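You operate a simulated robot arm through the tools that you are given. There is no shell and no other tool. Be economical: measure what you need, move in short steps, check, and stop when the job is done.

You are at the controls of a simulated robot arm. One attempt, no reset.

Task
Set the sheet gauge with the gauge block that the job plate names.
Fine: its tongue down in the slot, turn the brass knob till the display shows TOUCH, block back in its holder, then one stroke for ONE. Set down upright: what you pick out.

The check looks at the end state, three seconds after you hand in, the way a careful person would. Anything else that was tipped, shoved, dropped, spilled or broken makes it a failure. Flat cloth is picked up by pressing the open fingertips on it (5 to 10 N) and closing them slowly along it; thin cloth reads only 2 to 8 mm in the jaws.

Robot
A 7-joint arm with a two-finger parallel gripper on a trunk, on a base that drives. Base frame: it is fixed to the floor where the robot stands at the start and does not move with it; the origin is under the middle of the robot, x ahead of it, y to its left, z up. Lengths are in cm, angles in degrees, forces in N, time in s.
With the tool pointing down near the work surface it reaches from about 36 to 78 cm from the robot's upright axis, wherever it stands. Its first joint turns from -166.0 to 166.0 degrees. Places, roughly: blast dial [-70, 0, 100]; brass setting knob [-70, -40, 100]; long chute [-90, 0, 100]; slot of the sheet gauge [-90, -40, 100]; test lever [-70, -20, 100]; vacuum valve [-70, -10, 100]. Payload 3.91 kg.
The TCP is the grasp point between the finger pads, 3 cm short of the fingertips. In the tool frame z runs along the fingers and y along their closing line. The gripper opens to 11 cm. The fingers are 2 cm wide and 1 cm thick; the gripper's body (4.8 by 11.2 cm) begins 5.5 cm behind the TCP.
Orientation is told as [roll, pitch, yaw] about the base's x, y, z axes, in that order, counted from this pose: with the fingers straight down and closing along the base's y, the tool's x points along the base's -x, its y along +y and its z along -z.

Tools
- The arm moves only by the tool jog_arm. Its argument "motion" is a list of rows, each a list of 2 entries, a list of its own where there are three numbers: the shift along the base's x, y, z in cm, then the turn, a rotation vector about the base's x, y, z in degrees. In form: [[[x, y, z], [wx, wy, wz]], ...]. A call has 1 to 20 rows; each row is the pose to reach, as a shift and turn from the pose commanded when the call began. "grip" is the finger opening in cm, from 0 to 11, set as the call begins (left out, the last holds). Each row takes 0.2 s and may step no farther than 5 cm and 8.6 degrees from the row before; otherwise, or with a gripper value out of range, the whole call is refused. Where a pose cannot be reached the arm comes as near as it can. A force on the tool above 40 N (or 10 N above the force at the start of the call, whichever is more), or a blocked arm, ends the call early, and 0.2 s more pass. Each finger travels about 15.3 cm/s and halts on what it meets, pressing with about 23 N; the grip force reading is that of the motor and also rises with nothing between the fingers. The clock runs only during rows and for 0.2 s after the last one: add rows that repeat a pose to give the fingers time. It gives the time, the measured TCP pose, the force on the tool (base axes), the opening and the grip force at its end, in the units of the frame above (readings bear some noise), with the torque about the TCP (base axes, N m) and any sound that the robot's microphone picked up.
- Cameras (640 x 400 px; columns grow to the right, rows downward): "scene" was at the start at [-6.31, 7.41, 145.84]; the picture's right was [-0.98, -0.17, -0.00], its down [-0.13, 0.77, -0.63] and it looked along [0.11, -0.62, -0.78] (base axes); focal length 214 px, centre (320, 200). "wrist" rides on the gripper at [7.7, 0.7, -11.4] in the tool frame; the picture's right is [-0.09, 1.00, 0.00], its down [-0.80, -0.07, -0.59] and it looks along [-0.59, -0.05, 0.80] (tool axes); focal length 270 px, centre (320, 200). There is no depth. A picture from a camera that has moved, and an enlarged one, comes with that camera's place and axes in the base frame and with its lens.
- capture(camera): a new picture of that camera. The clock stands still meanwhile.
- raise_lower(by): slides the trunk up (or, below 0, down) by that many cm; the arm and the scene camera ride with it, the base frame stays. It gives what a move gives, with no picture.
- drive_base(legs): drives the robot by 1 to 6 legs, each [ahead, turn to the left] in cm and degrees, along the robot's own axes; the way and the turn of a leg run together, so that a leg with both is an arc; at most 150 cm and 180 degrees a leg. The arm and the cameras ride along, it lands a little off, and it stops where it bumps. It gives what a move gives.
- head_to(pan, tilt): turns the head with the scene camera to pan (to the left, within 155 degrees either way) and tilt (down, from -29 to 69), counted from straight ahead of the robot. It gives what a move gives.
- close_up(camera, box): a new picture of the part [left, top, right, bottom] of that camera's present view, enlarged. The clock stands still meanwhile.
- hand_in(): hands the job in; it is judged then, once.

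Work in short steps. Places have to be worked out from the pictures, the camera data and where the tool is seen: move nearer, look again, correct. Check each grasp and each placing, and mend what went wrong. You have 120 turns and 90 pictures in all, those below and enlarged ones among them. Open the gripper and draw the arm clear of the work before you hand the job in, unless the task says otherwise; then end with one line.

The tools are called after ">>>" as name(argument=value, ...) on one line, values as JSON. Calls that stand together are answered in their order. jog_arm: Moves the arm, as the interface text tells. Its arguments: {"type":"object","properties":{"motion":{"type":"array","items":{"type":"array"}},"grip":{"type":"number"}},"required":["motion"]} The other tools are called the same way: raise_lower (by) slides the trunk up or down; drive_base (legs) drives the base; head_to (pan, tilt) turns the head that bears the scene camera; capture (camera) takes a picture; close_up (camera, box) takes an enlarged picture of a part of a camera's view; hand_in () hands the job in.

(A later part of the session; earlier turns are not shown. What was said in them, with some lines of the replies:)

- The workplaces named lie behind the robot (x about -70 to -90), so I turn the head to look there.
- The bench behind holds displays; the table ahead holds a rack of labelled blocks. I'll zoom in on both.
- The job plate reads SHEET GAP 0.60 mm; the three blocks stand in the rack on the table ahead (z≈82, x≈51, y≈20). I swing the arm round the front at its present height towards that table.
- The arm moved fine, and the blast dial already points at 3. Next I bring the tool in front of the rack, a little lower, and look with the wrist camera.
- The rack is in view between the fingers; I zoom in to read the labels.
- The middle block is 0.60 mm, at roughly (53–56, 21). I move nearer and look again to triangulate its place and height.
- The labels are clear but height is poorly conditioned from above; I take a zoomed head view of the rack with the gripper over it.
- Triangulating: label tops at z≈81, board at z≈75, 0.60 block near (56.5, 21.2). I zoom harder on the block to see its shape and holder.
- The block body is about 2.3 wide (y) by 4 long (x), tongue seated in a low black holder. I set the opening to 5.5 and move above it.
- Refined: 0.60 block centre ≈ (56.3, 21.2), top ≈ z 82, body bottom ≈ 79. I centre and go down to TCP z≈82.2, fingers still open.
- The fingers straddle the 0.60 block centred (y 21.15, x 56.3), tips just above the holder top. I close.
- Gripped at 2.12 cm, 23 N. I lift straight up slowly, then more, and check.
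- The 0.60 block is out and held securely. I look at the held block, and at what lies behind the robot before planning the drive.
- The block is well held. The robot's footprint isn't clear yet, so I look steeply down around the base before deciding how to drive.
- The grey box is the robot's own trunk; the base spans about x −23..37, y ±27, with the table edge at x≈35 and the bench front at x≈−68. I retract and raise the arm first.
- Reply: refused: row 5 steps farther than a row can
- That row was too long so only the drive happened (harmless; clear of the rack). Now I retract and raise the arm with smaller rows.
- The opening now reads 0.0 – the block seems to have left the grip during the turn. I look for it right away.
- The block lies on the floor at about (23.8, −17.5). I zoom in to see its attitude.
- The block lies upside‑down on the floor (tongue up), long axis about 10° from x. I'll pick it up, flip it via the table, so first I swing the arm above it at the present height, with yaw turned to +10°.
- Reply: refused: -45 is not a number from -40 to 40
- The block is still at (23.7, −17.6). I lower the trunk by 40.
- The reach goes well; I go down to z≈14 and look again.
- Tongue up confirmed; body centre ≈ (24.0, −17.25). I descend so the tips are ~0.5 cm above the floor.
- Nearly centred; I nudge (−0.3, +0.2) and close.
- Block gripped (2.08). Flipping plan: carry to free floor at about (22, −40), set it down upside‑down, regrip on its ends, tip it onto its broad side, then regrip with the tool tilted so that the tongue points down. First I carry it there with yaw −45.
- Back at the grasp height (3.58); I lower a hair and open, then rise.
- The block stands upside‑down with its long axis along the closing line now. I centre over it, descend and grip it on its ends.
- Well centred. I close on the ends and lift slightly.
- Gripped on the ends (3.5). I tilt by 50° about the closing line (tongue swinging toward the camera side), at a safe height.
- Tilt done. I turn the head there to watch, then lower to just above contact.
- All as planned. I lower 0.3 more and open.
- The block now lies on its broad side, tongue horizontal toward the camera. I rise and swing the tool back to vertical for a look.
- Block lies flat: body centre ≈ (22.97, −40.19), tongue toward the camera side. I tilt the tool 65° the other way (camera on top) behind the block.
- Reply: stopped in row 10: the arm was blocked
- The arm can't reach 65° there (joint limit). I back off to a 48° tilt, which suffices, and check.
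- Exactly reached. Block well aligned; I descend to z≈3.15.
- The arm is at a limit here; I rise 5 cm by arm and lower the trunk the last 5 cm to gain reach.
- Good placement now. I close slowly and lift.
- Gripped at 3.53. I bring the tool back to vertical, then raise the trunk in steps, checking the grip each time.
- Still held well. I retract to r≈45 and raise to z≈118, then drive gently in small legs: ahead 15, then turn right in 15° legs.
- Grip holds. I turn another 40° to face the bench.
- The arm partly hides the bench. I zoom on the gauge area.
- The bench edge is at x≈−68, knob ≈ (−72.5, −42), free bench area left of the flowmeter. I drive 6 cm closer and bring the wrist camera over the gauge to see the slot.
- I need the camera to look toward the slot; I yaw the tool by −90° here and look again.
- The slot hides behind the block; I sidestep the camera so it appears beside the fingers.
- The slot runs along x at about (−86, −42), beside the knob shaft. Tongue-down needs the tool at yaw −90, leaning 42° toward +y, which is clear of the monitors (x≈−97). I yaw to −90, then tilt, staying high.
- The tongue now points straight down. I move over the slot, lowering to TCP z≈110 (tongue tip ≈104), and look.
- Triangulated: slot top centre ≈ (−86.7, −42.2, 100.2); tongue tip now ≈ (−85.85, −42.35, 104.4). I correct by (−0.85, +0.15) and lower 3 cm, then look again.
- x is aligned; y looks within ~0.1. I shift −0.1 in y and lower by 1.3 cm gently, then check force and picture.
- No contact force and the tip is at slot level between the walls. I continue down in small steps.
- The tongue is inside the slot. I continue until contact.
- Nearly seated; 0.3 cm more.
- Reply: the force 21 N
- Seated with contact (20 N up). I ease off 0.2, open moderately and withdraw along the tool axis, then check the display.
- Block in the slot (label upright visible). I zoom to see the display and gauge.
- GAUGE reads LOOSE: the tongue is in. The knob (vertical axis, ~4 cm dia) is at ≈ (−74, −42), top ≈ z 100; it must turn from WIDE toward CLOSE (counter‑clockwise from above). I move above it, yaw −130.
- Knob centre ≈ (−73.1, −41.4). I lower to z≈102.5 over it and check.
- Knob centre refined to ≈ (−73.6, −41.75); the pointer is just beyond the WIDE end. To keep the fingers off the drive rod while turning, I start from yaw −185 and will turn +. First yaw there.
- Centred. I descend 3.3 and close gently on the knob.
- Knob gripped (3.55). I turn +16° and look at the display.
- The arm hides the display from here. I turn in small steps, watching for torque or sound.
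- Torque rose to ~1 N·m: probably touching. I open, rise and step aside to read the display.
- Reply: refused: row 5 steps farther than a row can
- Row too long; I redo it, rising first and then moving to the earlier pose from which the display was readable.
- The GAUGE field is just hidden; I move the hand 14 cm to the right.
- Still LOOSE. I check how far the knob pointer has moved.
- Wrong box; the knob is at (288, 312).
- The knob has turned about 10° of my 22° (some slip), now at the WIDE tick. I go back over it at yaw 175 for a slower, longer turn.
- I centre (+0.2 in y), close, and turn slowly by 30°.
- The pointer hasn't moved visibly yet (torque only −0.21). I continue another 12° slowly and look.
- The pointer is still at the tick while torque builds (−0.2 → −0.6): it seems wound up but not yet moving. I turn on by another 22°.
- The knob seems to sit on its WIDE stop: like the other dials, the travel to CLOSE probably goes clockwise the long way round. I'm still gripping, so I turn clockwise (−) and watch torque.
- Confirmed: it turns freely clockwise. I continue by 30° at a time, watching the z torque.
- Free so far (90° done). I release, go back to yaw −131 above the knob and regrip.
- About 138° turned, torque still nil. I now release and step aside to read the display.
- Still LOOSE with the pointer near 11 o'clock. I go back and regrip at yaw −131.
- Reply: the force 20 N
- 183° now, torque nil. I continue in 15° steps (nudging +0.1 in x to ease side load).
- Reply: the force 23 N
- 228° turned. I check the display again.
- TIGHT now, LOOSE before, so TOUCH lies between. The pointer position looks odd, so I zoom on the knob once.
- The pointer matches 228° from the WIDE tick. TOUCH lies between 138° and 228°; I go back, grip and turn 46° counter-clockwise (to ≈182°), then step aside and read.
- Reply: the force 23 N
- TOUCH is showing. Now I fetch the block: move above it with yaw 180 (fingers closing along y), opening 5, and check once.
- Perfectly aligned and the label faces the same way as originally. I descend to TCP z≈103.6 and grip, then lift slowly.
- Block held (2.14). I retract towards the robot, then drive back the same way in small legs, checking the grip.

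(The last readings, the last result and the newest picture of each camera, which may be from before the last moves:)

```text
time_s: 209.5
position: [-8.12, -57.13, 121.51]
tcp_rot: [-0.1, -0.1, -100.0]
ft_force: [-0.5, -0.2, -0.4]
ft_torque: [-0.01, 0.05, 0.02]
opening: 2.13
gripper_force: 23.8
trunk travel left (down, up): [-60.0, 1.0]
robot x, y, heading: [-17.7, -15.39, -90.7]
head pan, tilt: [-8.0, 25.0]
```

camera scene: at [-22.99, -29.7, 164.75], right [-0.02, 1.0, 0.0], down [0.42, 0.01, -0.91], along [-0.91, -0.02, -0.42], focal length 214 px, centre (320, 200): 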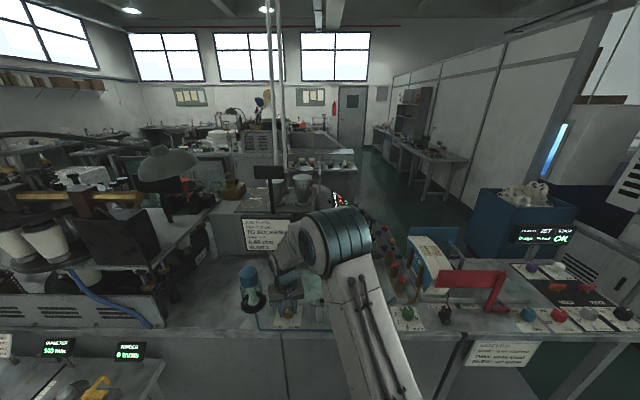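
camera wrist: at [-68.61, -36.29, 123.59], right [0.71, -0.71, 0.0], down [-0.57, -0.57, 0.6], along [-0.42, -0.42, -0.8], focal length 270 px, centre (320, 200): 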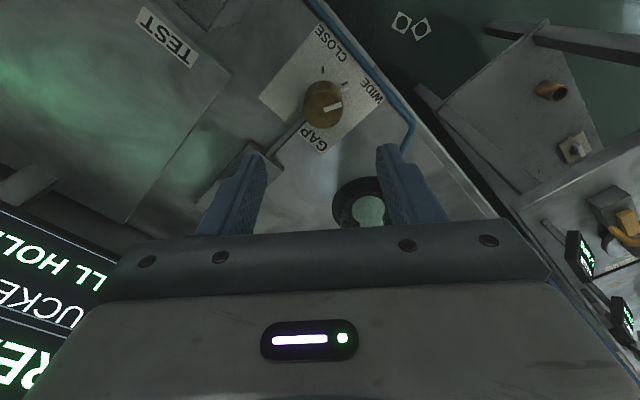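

Grip holds. Back 15, then turn left to heading 0 in small legs.

>>> drive_base(legs=[[-5, 0], [-5, 0], [-5, 0], [0, 8], [0, 8], [0, 8]])

>>> drive_base(legs=[[0, 8], [0, 8], [0, 8], [0, 8], [0, 8], [0, 8]])

>>> drive_base(legs=[[0, 8], [0, 8], [0, 2.5]])

```text
time_s: 213.3
position: [8.3, -34.62, 121.55]
tcp_rot: [-0.1, 0.0, -76.1]
ft_force: [0.5, 0.4, 0.3]
ft_torque: [-0.01, 0.03, -0.01]
opening: 2.13
gripper_force: 23.0
trunk travel left (down, up): [-60.0, 1.0]
robot x, y, heading: [-17.56, -0.06, -66.8]
head pan, tilt: [-8.0, 25.0]
```

```text
time_s: 217.4
position: [25.32, -3.88, 121.59]
tcp_rot: [-0.1, -0.1, -28.3]
ft_force: [-0.5, -0.4, 0.5]
ft_torque: [0.01, 0.04, -0.04]
opening: 2.09
gripper_force: 22.9
trunk travel left (down, up): [-60.0, 1.0]
robot x, y, heading: [-17.98, -0.05, -18.8]
head pan, tilt: [-8.0, 25.0]
```

```text
time_s: 219.4
position: [24.31, 10.13, 121.56]
tcp_rot: [-0.1, -0.1, -9.6]
ft_force: [0.0, 0.0, -0.3]
ft_torque: [-0.02, 0.0, -0.01]
opening: 2.16
gripper_force: 22.3
trunk travel left (down, up): [-60.0, 1.0]
robot x, y, heading: [-18.13, 0.39, -0.4]
head pan, tilt: [-8.0, 25.0]
```

Held all the way. I drive ahead 15, then square up the yaw and move above the holder.

>>> drive_base(legs=[[5, 0], [5, 0], [5, 0]])

>>> jog_arm(motion=[[[2.5, 1.5, 0], [0, 0, 3]], [[5, 3, 0], [0, 0, 6]], [[8, 5, 0], [0, 0, 9.6]], [[11, 7.5, 0], [0, 0, 9.6]], [[14, 10, 0], [0, 0, 9.6]], [[17, 11, -3], [0, 0, 9.6]], [[17, 11, -7], [0, 0, 9.6]], [[17, 11, -11], [0, 0, 9.6]], [[17, 11, -15], [0, 0, 9.6]], [[17, 11, -15], [0, 0, 9.6]]])

```text
time_s: 221.4
position: [39.49, 9.98, 121.46]
tcp_rot: [-0.1, -0.1, -9.7]
ft_force: [-0.2, 0.5, 0.6]
ft_torque: [0.0, 0.01, 0.02]
opening: 2.12
gripper_force: 22.8
trunk travel left (down, up): [-60.0, 1.0]
robot x, y, heading: [-2.81, -0.05, -0.2]
head pan, tilt: [-8.0, 25.0]
```

```text
time_s: 223.6
position: [56.32, 21.08, 106.63]
tcp_rot: [-0.1, -0.1, -0.2]
ft_force: [-0.2, -0.4, -1.3]
ft_torque: [0.03, 0.0, -0.01]
opening: 2.1
gripper_force: 22.6
trunk travel left (down, up): [-60.0, 1.0]
robot x, y, heading: [-2.66, -0.25, -0.2]
head pan, tilt: [-8.0, 25.0]
```

I lower to z≈90 (tongue tip ≈ 84, above the neighbours) and look with both cameras.

>>> head_to(pan=15, tilt=45)

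>>> jog_arm(motion=[[[0.15, 0.05, -4], [0, 0, 0]], [[0.15, 0.05, -8], [0, 0, 0]], [[0.15, 0.05, -12], [0, 0, 0]], [[0.15, 0.05, -16.3], [0, 0, 0]], [[0.15, 0.05, -16.3], [0, 0, 0]]])

>>> close_up(camera="wrist", box=[220, 40, 420, 200])

>>> close_up(camera="scene", box=[335, 185, 405, 255])

```text
time_s: 224.4
position: [56.33, 21.09, 106.79]
tcp_rot: [-0.2, -0.1, -0.1]
ft_force: [1.1, -0.4, -0.6]
ft_torque: [0.0, -0.01, 0.01]
opening: 2.12
gripper_force: 23.1
trunk travel left (down, up): [-60.0, 1.0]
robot x, y, heading: [-2.92, -0.09, -0.4]
head pan, tilt: [15.0, 45.0]
```

```text
time_s: 225.6
position: [56.22, 21.14, 90.12]
tcp_rot: [-0.1, -0.2, -0.1]
ft_force: [0.5, 0.2, -0.9]
ft_torque: [-0.01, -0.02, -0.01]
opening: 2.16
gripper_force: 23.3
trunk travel left (down, up): [-60.0, 1.0]
robot x, y, heading: [-2.97, 0.04, -0.6]
head pan, tilt: [15.0, 45.0]
```

```text
2.50 times, centred on (320, 120) of wrist
camera zoom: at [48.46, 21.83, 101.58], right [0.09, 1.0, 0.0], down [0.8, -0.07, 0.6], along [0.59, -0.05, -0.8], focal length 676 px, centre (320, 400)
```

zoom: 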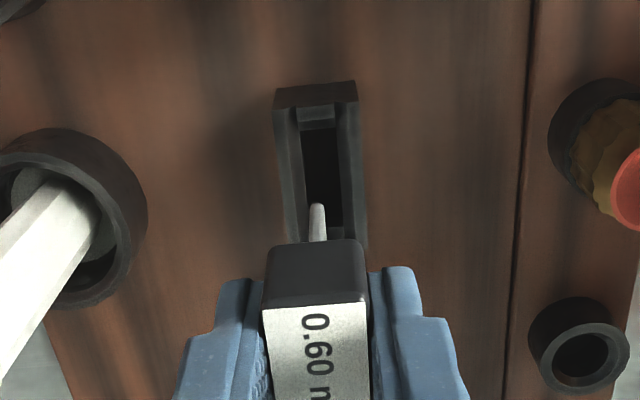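

```text
5.71 times, centred on (370, 220) of scene
camera zoom: at [-2.58, 16.97, 161.68], right [0.25, -0.97, 0.0], down [-0.68, -0.18, -0.71], along [0.68, 0.18, -0.71], focal length 1226 px, centre (34, 86)
```

zoom: 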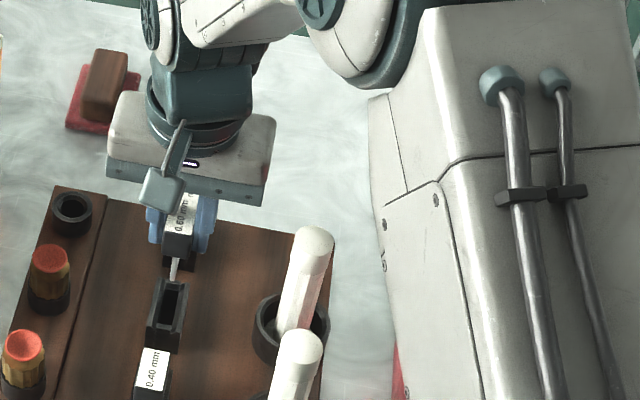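

The tongue is over the holder opening (holder centre ≈ (56.0, 21.3)). I correct (−0.15, +0.1) and lower slowly, watching force.

>>> jog_arm(motion=[[[-0.15, 0.1, -2], [0, 0, 0]], [[-0.15, 0.1, -4], [0, 0, 0]], [[-0.15, 0.1, -5], [0, 0, 0]], [[-0.15, 0.1, -5.6], [0, 0, 0]], [[-0.15, 0.1, -6.2], [0, 0, 0]], [[-0.15, 0.1, -6.2], [0, 0, 0]]])

```text
time_s: 227.0
position: [56.33, 21.1, 84.01]
tcp_rot: [-0.1, -0.1, -0.1]
ft_force: [0.7, 0.0, -0.9]
ft_torque: [0.0, 0.02, -0.01]
opening: 2.13
gripper_force: 23.0
trunk travel left (down, up): [-60.0, 1.0]
robot x, y, heading: [-3.11, -0.28, -0.4]
head pan, tilt: [15.0, 45.0]
```

No resistance; the tip should be in. I continue to seating.

>>> jog_arm(motion=[[[0, 0, -0.5], [0, 0, 0]], [[0, 0, -1], [0, 0, 0]], [[0, 0, -1.4], [0, 0, 0]], [[0, 0, -1.7], [0, 0, 0]], [[0, 0, -1.7], [0, 0, 0]]])

>>> close_up(camera="wrist", box=[220, 20, 420, 220])

```text
time_s: 228.2
position: [56.32, 21.32, 82.4]
tcp_rot: [-0.1, -0.1, -0.1]
ft_force: [-0.4, -0.1, -0.5]
ft_torque: [0.0, 0.01, -0.01]
opening: 2.13
gripper_force: 22.8
trunk travel left (down, up): [-60.0, 1.0]
robot x, y, heading: [-2.69, 0.46, -0.3]
head pan, tilt: [15.0, 45.0]
```

```text
2.00 times, centred on (320, 120) of wrist
camera zoom: at [48.57, 21.92, 93.94], right [0.09, 1.0, 0.0], down [0.8, -0.07, 0.6], along [0.59, -0.05, -0.8], focal length 541 px, centre (320, 360)
```

zoom: 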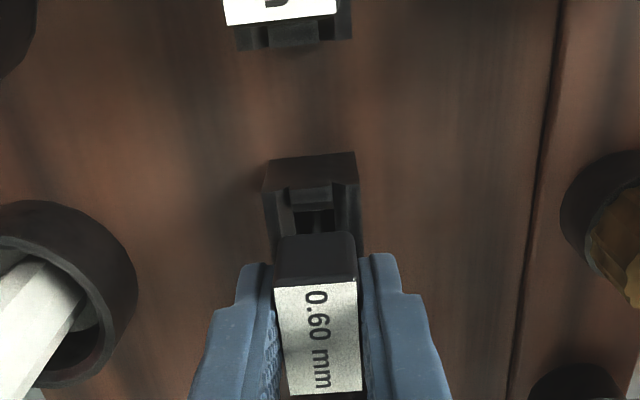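

Looks as at first; I lower the last few millimetres to contact.

>>> jog_arm(motion=[[[0, 0, -0.15], [0, 0, 0]], [[0, 0, -0.3], [0, 0, 0]], [[0, 0, -0.4], [0, 0, 0]], [[0, 0, -0.4], [0, 0, 0]]])

```text
time_s: 229.2
position: [56.37, 21.26, 82.08]
tcp_rot: [0.0, -0.4, -0.1]
ft_force: [0.0, 0.0, 16.8]
ft_torque: [-0.04, -0.1, 0.02]
opening: 2.17
gripper_force: 23.3
trunk travel left (down, up): [-60.0, 1.0]
robot x, y, heading: [-2.44, -0.11, -0.6]
head pan, tilt: [15.0, 45.0]
```

Seated (17 N). I ease up 0.1, open, and rise straight.

>>> jog_arm(motion=[[[0, 0, 0.15], [0, 0, 0]], [[0, 0, 0.15], [0, 0, 0]]])

>>> jog_arm(motion=[[[0, 0, 0], [0, 0, 0]], [[0, 0, 0], [0, 0, 0]], [[0, 0, 2], [0, 0, 0]], [[0, 0, 6], [0, 0, 0]], [[0, 0, 10], [0, 0, 0]], [[0, 0, 14], [0, 0, 0]], [[0, 0, 18], [0, 0, 0]], [[-3, -1, 21], [0, 0, 0]], [[-6, -2, 24], [0, 0, 0]], [[-9, -3, 28], [0, 0, 0]], [[-12, -4, 32], [0, 0, 0]], [[-14, -5, 36], [0, 0, 0]], [[-16, -6, 38], [0, 0, 0]]], grip=4.6)

>>> close_up(camera="scene", box=[335, 185, 405, 255])

```text
time_s: 229.8
position: [56.43, 21.22, 82.11]
tcp_rot: [-0.2, -0.1, -0.2]
ft_force: [3.5, 0.6, 8.2]
ft_torque: [0.03, -0.31, -0.02]
opening: 2.14
gripper_force: 22.9
trunk travel left (down, up): [-60.0, 1.0]
robot x, y, heading: [-2.49, 0.19, -0.1]
head pan, tilt: [15.0, 45.0]
```

```text
refused: row 10 steps farther than a row can; nothing moved
```

```text
5.71 times, centred on (370, 220) of scene
camera zoom: at [-2.62, 16.95, 161.67], right [0.25, -0.97, 0.0], down [-0.68, -0.18, -0.71], along [0.68, 0.18, -0.71], focal length 1226 px, centre (34, 86)
```

zoom: 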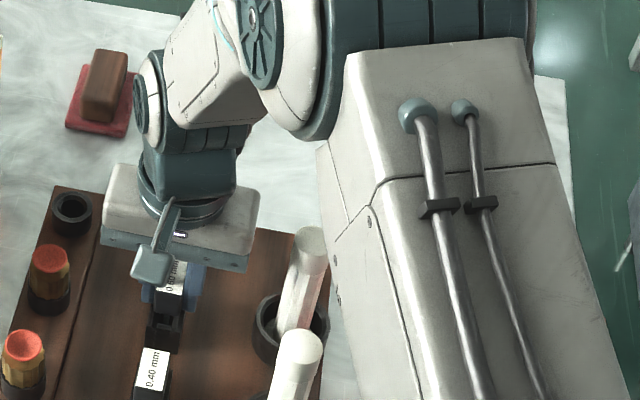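

Row too long; redo with shorter rows, no picture yet.

>>> jog_arm(motion=[[[0, 0, 0], [0, 0, 0]], [[0, 0, 0], [0, 0, 0]], [[0, 0, 2], [0, 0, 0]], [[0, 0, 6], [0, 0, 0]], [[0, 0, 10], [0, 0, 0]], [[0, 0, 14], [0, 0, 0]], [[0, 0, 18], [0, 0, 0]], [[-3, -1, 21], [0, 0, 0]], [[-6, -2, 24], [0, 0, 0]], [[-9, -3, 27], [0, 0, 0]], [[-11, -4, 31], [0, 0, 0]], [[-13, -5, 35], [0, 0, 0]], [[-15, -6, 38], [0, 0, 0]]], grip=4.6)

```text
time_s: 232.6
position: [41.17, 15.09, 120.05]
tcp_rot: [-0.2, -0.1, -0.1]
ft_force: [-0.2, -0.9, 0.0]
ft_torque: [0.03, 0.01, 0.0]
opening: 4.6
gripper_force: 0.0
trunk travel left (down, up): [-60.0, 1.0]
robot x, y, heading: [-2.88, 0.35, -0.4]
head pan, tilt: [15.0, 45.0]
```

I verify the block sits in its holder and nothing else is disturbed.

>>> close_up(camera="scene", box=[280, 150, 420, 270])

```text
3.33 times, centred on (350, 210) of scene
camera zoom: at [-2.68, 16.92, 161.68], right [0.25, -0.97, 0.0], down [-0.68, -0.18, -0.71], along [0.68, 0.18, -0.71], focal length 715 px, centre (220, 167)
```

zoom: 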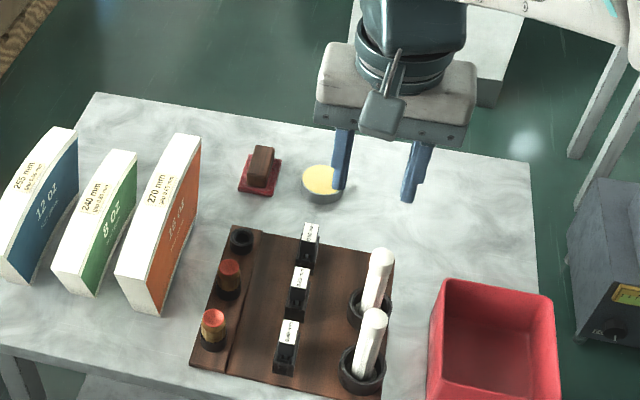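

The block is back upright in its holder, all else undisturbed. I drive back to the bench by the same route for the test lever (T‑handle along x from about (−77.7, −20.5) to (−70.5, −20.6), z≈104.5, post at (−74, −31)).

>>> drive_base(legs=[[-15, 0], [0, -45], [0, -45], [15, 0], [0, -40], [0, -40]])

>>> drive_base(legs=[[6, 0]])

```text
time_s: 242.9
position: [-59.24, -36.47, 119.84]
tcp_rot: [-0.2, -0.1, -171.5]
ft_force: [1.1, -0.1, 0.1]
ft_torque: [0.0, 0.01, 0.01]
opening: 4.6
gripper_force: 0.0
trunk travel left (down, up): [-60.0, 1.0]
robot x, y, heading: [-17.94, -14.77, -171.7]
head pan, tilt: [15.0, 45.0]
```

```text
time_s: 243.8
position: [-65.39, -37.35, 119.93]
tcp_rot: [-0.2, 0.0, -171.5]
ft_force: [-0.7, -0.6, 0.2]
ft_torque: [0.0, 0.03, 0.02]
opening: 4.6
gripper_force: 0.0
trunk travel left (down, up): [-60.0, 1.0]
robot x, y, heading: [-24.04, -15.39, -172.0]
head pan, tilt: [15.0, 45.0]
```

I move above the handle's near end with yaw 180, opening 5, and look.

>>> jog_arm(motion=[[[-1.5, 4, 0], [0, 0, -4]], [[-3, 8, 0], [0, 0, -8.5]], [[-4.5, 12, 0], [0, 0, -8.5]], [[-6, 16, 0], [0, 0, -8.5]], [[-6.6, 16.7, -4], [0, 0, -8.5]], [[-6.6, 16.7, -8.5], [0, 0, -8.5]], [[-6.6, 16.7, -8.5], [0, 0, -8.5]]], grip=5)

>>> capture(camera="wrist")

```text
time_s: 245.4
position: [-71.91, -20.68, 111.54]
tcp_rot: [-0.1, -0.1, 180.1]
ft_force: [0.3, -0.2, 0.3]
ft_torque: [0.0, 0.02, -0.02]
opening: 5.01
gripper_force: 0.0
trunk travel left (down, up): [-60.0, 1.0]
robot x, y, heading: [-23.9, -15.83, -171.8]
head pan, tilt: [15.0, 45.0]
```

```text
0 pictures are left
camera wrist: at [-64.2, -21.42, 123.04], right [-0.09, -1.0, 0.0], down [-0.8, 0.07, 0.6], along [-0.59, 0.05, -0.8], focal length 270 px, centre (320, 200)
```

wrist: 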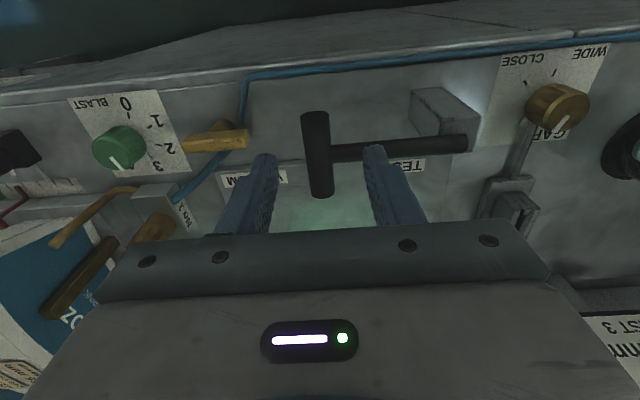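

No pictures remain, so I rely on readings. The image shows the rod hinged on the side of the post (axis along x), so the handle moves in the vertical plane. I lower onto the handle's near end (x≈−71.2, y≈−20.5) and grip it.

>>> jog_arm(motion=[[[0.7, 0.15, -3], [0, 0, 0]], [[0.7, 0.15, -5.5], [0, 0, 0]], [[0.7, 0.15, -7.2], [0, 0, 0]], [[0.7, 0.15, -7.2], [0, 0, 0]]])

>>> jog_arm(motion=[[[0, 0, 0], [0, 0, 0]], [[0, 0, 0], [0, 0, 0]], [[0, 0, 0], [0, 0, 0]]], grip=0)

```text
time_s: 246.4
position: [-71.09, -20.48, 104.19]
tcp_rot: [-0.2, -0.1, 180.0]
ft_force: [0.7, 0.0, 0.8]
ft_torque: [-0.01, 0.02, 0.02]
opening: 5.01
gripper_force: 0.0
trunk travel left (down, up): [-60.0, 1.0]
robot x, y, heading: [-23.77, -15.52, -171.9]
head pan, tilt: [15.0, 45.0]
```

```text
time_s: 247.2
position: [-70.99, -20.45, 104.08]
tcp_rot: [-0.2, 0.1, 180.0]
ft_force: [0.1, 2.6, -2.7]
ft_torque: [0.0, 0.2, 0.28]
opening: 1.94
gripper_force: 44.9
trunk travel left (down, up): [-60.0, 1.0]
robot x, y, heading: [-24.05, -15.68, -171.4]
head pan, tilt: [15.0, 45.0]
```

Handle gripped (1.94). I test a small 0.8 cm downward move and read the force.

>>> jog_arm(motion=[[[0, 0, -0.4], [0, 0, 0]], [[0, 0, -0.8], [0, 0, 0]], [[0, 0, -0.8], [0, 0, 0]]])

```text
time_s: 248.0
position: [-71.05, -20.57, 103.39]
tcp_rot: [-0.1, -0.1, 180.1]
ft_force: [-2.8, 2.1, 4.1]
ft_torque: [-0.17, 0.29, 0.24]
opening: 1.9
gripper_force: 45.0
trunk travel left (down, up): [-60.0, 1.0]
robot x, y, heading: [-24.01, -15.79, -171.6]
head pan, tilt: [15.0, 45.0]
```

It yields with ~4 N. But the fingertips would reach the bed before the end of a stroke, so I return up 0.8, release, and regrip 2 cm higher on the fingertips.

>>> jog_arm(motion=[[[0, 0, 0.4], [0, 0, 0]], [[0, 0, 0.8], [0, 0, 0]], [[0, 0, 0.8], [0, 0, 0]]])

>>> jog_arm(motion=[[[0, 0, 0], [0, 0, 0]], [[0, 0, 0], [0, 0, 0]], [[0, 0, 1], [0, 0, 0]], [[0, 0, 2.1], [0, 0, 0]], [[0, 0, 2.1], [0, 0, 0]]], grip=4)

>>> jog_arm(motion=[[[0, 0, 0], [0, 0, 0]], [[0, 0, 0], [0, 0, 0]], [[0, 0, 0], [0, 0, 0]]], grip=0)

```text
time_s: 248.8
position: [-71.03, -20.4, 104.07]
tcp_rot: [-0.1, 0.0, 179.9]
ft_force: [-3.2, 1.2, -6.0]
ft_torque: [0.0, 0.63, 0.27]
opening: 1.93
gripper_force: 44.7
trunk travel left (down, up): [-60.0, 1.0]
robot x, y, heading: [-24.15, -15.77, -171.7]
head pan, tilt: [15.0, 45.0]
```

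```text
time_s: 250.0
position: [-71.11, -20.44, 106.31]
tcp_rot: [-0.2, 0.1, 180.0]
ft_force: [-0.3, -0.8, 0.0]
ft_torque: [-0.02, -0.04, 0.01]
opening: 4.0
gripper_force: 0.0
trunk travel left (down, up): [-60.0, 1.0]
robot x, y, heading: [-23.86, -15.46, -171.7]
head pan, tilt: [15.0, 45.0]
```

```text
time_s: 250.8
position: [-71.02, -20.43, 106.28]
tcp_rot: [-0.1, 0.1, 180.0]
ft_force: [1.1, 3.7, 0.1]
ft_torque: [0.07, -0.16, 0.25]
opening: 1.94
gripper_force: 45.5
trunk travel left (down, up): [-60.0, 1.0]
robot x, y, heading: [-24.12, -15.39, -171.8]
head pan, tilt: [15.0, 45.0]
```

Regripped at the fingertips. I pull down along the arc to 20°, reading the force.

>>> jog_arm(motion=[[[0, -0.04, -0.89], [0, 0, 0]], [[0, -0.16, -1.78], [0, 0, 0]], [[0, -0.35, -2.65], [0, 0, 0]], [[0, -0.62, -3.5], [0, 0, 0]], [[0, -0.62, -3.5], [0, 0, 0]]])

```text
time_s: 252.0
position: [-71.0, -20.84, 102.79]
tcp_rot: [-0.1, 0.0, 179.9]
ft_force: [3.6, 14.3, 0.4]
ft_torque: [0.1, -0.01, 0.14]
opening: 1.92
gripper_force: 44.7
trunk travel left (down, up): [-60.0, 1.0]
robot x, y, heading: [-23.78, -15.77, -171.9]
head pan, tilt: [15.0, 45.0]
```

y shows 14 N side load, z nearly free. I relieve y by +0.35 and continue down to feel for the stop.

>>> jog_arm(motion=[[[0, 0.35, 0], [0, 0, 0]], [[0, 0.3, -0.5], [0, 0, 0]], [[0, 0.2, -1.0], [0, 0, 0]], [[0, 0.1, -1.5], [0, 0, 0]], [[0, 0.1, -1.5], [0, 0, 0]]])

```text
time_s: 253.2
position: [-71.04, -21.32, 101.54]
tcp_rot: [-0.1, -0.4, -179.9]
ft_force: [3.7, -22.2, 30.6]
ft_torque: [-0.29, -0.09, 0.28]
opening: 1.93
gripper_force: 44.6
trunk travel left (down, up): [-60.0, 1.0]
robot x, y, heading: [-24.21, -15.58, -171.3]
head pan, tilt: [15.0, 45.0]
```

It moved along the arc to a stop (≈27°, 30 N). I follow the arc in y and press slightly further to be sure it is the end of travel.

>>> jog_arm(motion=[[[0, -0.3, 0], [0, 0, 0]], [[0, -0.5, -0.2], [0, 0, 0]], [[0, -0.6, -0.4], [0, 0, 0]], [[0, -0.6, -0.4], [0, 0, 0]]])

```text
time_s: 254.2
position: [-71.03, -21.29, 100.96]
tcp_rot: [-0.2, 0.0, 179.9]
ft_force: [-0.4, 4.6, 27.5]
ft_torque: [0.05, 0.2, 0.63]
opening: 1.97
gripper_force: 45.2
trunk travel left (down, up): [-60.0, 1.0]
robot x, y, heading: [-23.39, -15.92, -171.4]
head pan, tilt: [15.0, 45.0]
```

It still gives a little. I go another 0.8 cm down along the arc until a firm stop.

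>>> jog_arm(motion=[[[0, -0.1, -0.3], [0, 0, 0]], [[0, -0.2, -0.6], [0, 0, 0]], [[0, -0.3, -0.8], [0, 0, 0]], [[0, -0.3, -0.8], [0, 0, 0]]])

```text
time_s: 255.3
position: [-71.08, -21.35, 100.23]
tcp_rot: [-0.3, -0.2, 179.7]
ft_force: [4.3, 12.7, 17.9]
ft_torque: [0.14, -0.49, 0.35]
opening: 1.96
gripper_force: 44.9
trunk travel left (down, up): [-60.0, 1.0]
robot x, y, heading: [-24.54, -15.36, -172.3]
head pan, tilt: [15.0, 45.0]
stopped in row 4: the force on the tool passed its limit at 40 N (the readings are from after the stop); the commanded pose is now the measured one
```

A firm stop (40 N): full stroke. Now I bring the handle back up along the arc, still gripped.

>>> jog_arm(motion=[[[0, 0, 0.9], [0, 0, 0]], [[0, 0.3, 1.8], [0, 0, 0]], [[0, 0.55, 2.7], [0, 0, 0]], [[0, 0.75, 3.6], [0, 0, 0]], [[0, 0.87, 4.4], [0, 0, 0]], [[0, 0.9, 4.8], [0, 0, 0]]])

```text
time_s: 256.7
position: [-70.94, -20.36, 104.86]
tcp_rot: [-0.1, -0.2, 179.8]
ft_force: [11.0, 25.7, -2.6]
ft_torque: [0.01, 0.29, 0.24]
opening: 1.93
gripper_force: 44.9
trunk travel left (down, up): [-60.0, 1.0]
robot x, y, heading: [-24.17, -15.84, -171.8]
head pan, tilt: [15.0, 45.0]
```

Near the top; I raise a bit more to feel the upper stop.

>>> jog_arm(motion=[[[0, 0.2, 0.3], [0, 0, 0]], [[0, 0.2, 0.7], [0, 0, 0]], [[0, 0.2, 1.1], [0, 0, 0]], [[0, 0.2, 1.1], [0, 0, 0]]])

```text
time_s: 257.4
position: [-71.18, -20.43, 105.25]
tcp_rot: [-0.3, 0.4, 179.9]
ft_force: [-2.6, 4.5, -16.7]
ft_torque: [0.12, 1.01, 0.49]
opening: 1.95
gripper_force: 45.5
trunk travel left (down, up): [-60.0, 1.0]
robot x, y, heading: [-23.89, -15.58, -171.5]
head pan, tilt: [15.0, 45.0]
stopped in row 3: the force on the tool passed its limit at 41 N (the readings are from after the stop); the commanded pose is now the measured one
```

Upper stop felt: the lever is back at its start position after one full stroke. I open, rise and draw the arm clear.

>>> jog_arm(motion=[[[0, 0, -0.2], [0, 0, 0]], [[0, 0, -0.2], [0, 0, 0]], [[0, 0, -0.2], [0, 0, 0]], [[0, 0, 3], [0, 0, 0]], [[0, 0, 7], [0, 0, 0]], [[0, 0, 11], [0, 0, 0]], [[0, 0, 15], [0, 0, 0]], [[3, 0, 17], [0, 0, 0]], [[6, 0, 18], [0, 0, 0]], [[9, -2, 18], [0, 0, 0]], [[11, -5, 18], [0, 0, 0]]], grip=5)

```text
time_s: 259.8
position: [-59.91, -25.7, 123.41]
tcp_rot: [-0.2, 0.3, 179.9]
ft_force: [-0.4, -0.2, -0.9]
ft_torque: [-0.02, -0.03, -0.05]
opening: 5.03
gripper_force: 0.1
trunk travel left (down, up): [-60.0, 1.0]
robot x, y, heading: [-23.94, -15.83, -171.8]
head pan, tilt: [15.0, 45.0]
```

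The gripper is empty and clear of the bench; I hand the job in.

>>> hand_in()

```text
The job is handed in.
```

I set the sheet gauge with the 0.60 mm block and the display read TOUCH. The block is back upright in its holder, and I gave the test lever one full stroke. I had no pictures left after the stroke, so I never saw whether the display showed ONE. The block also slipped from the gripper onto the floor early on; I picked it up and went on with it, and saw no damage in the later pictures.
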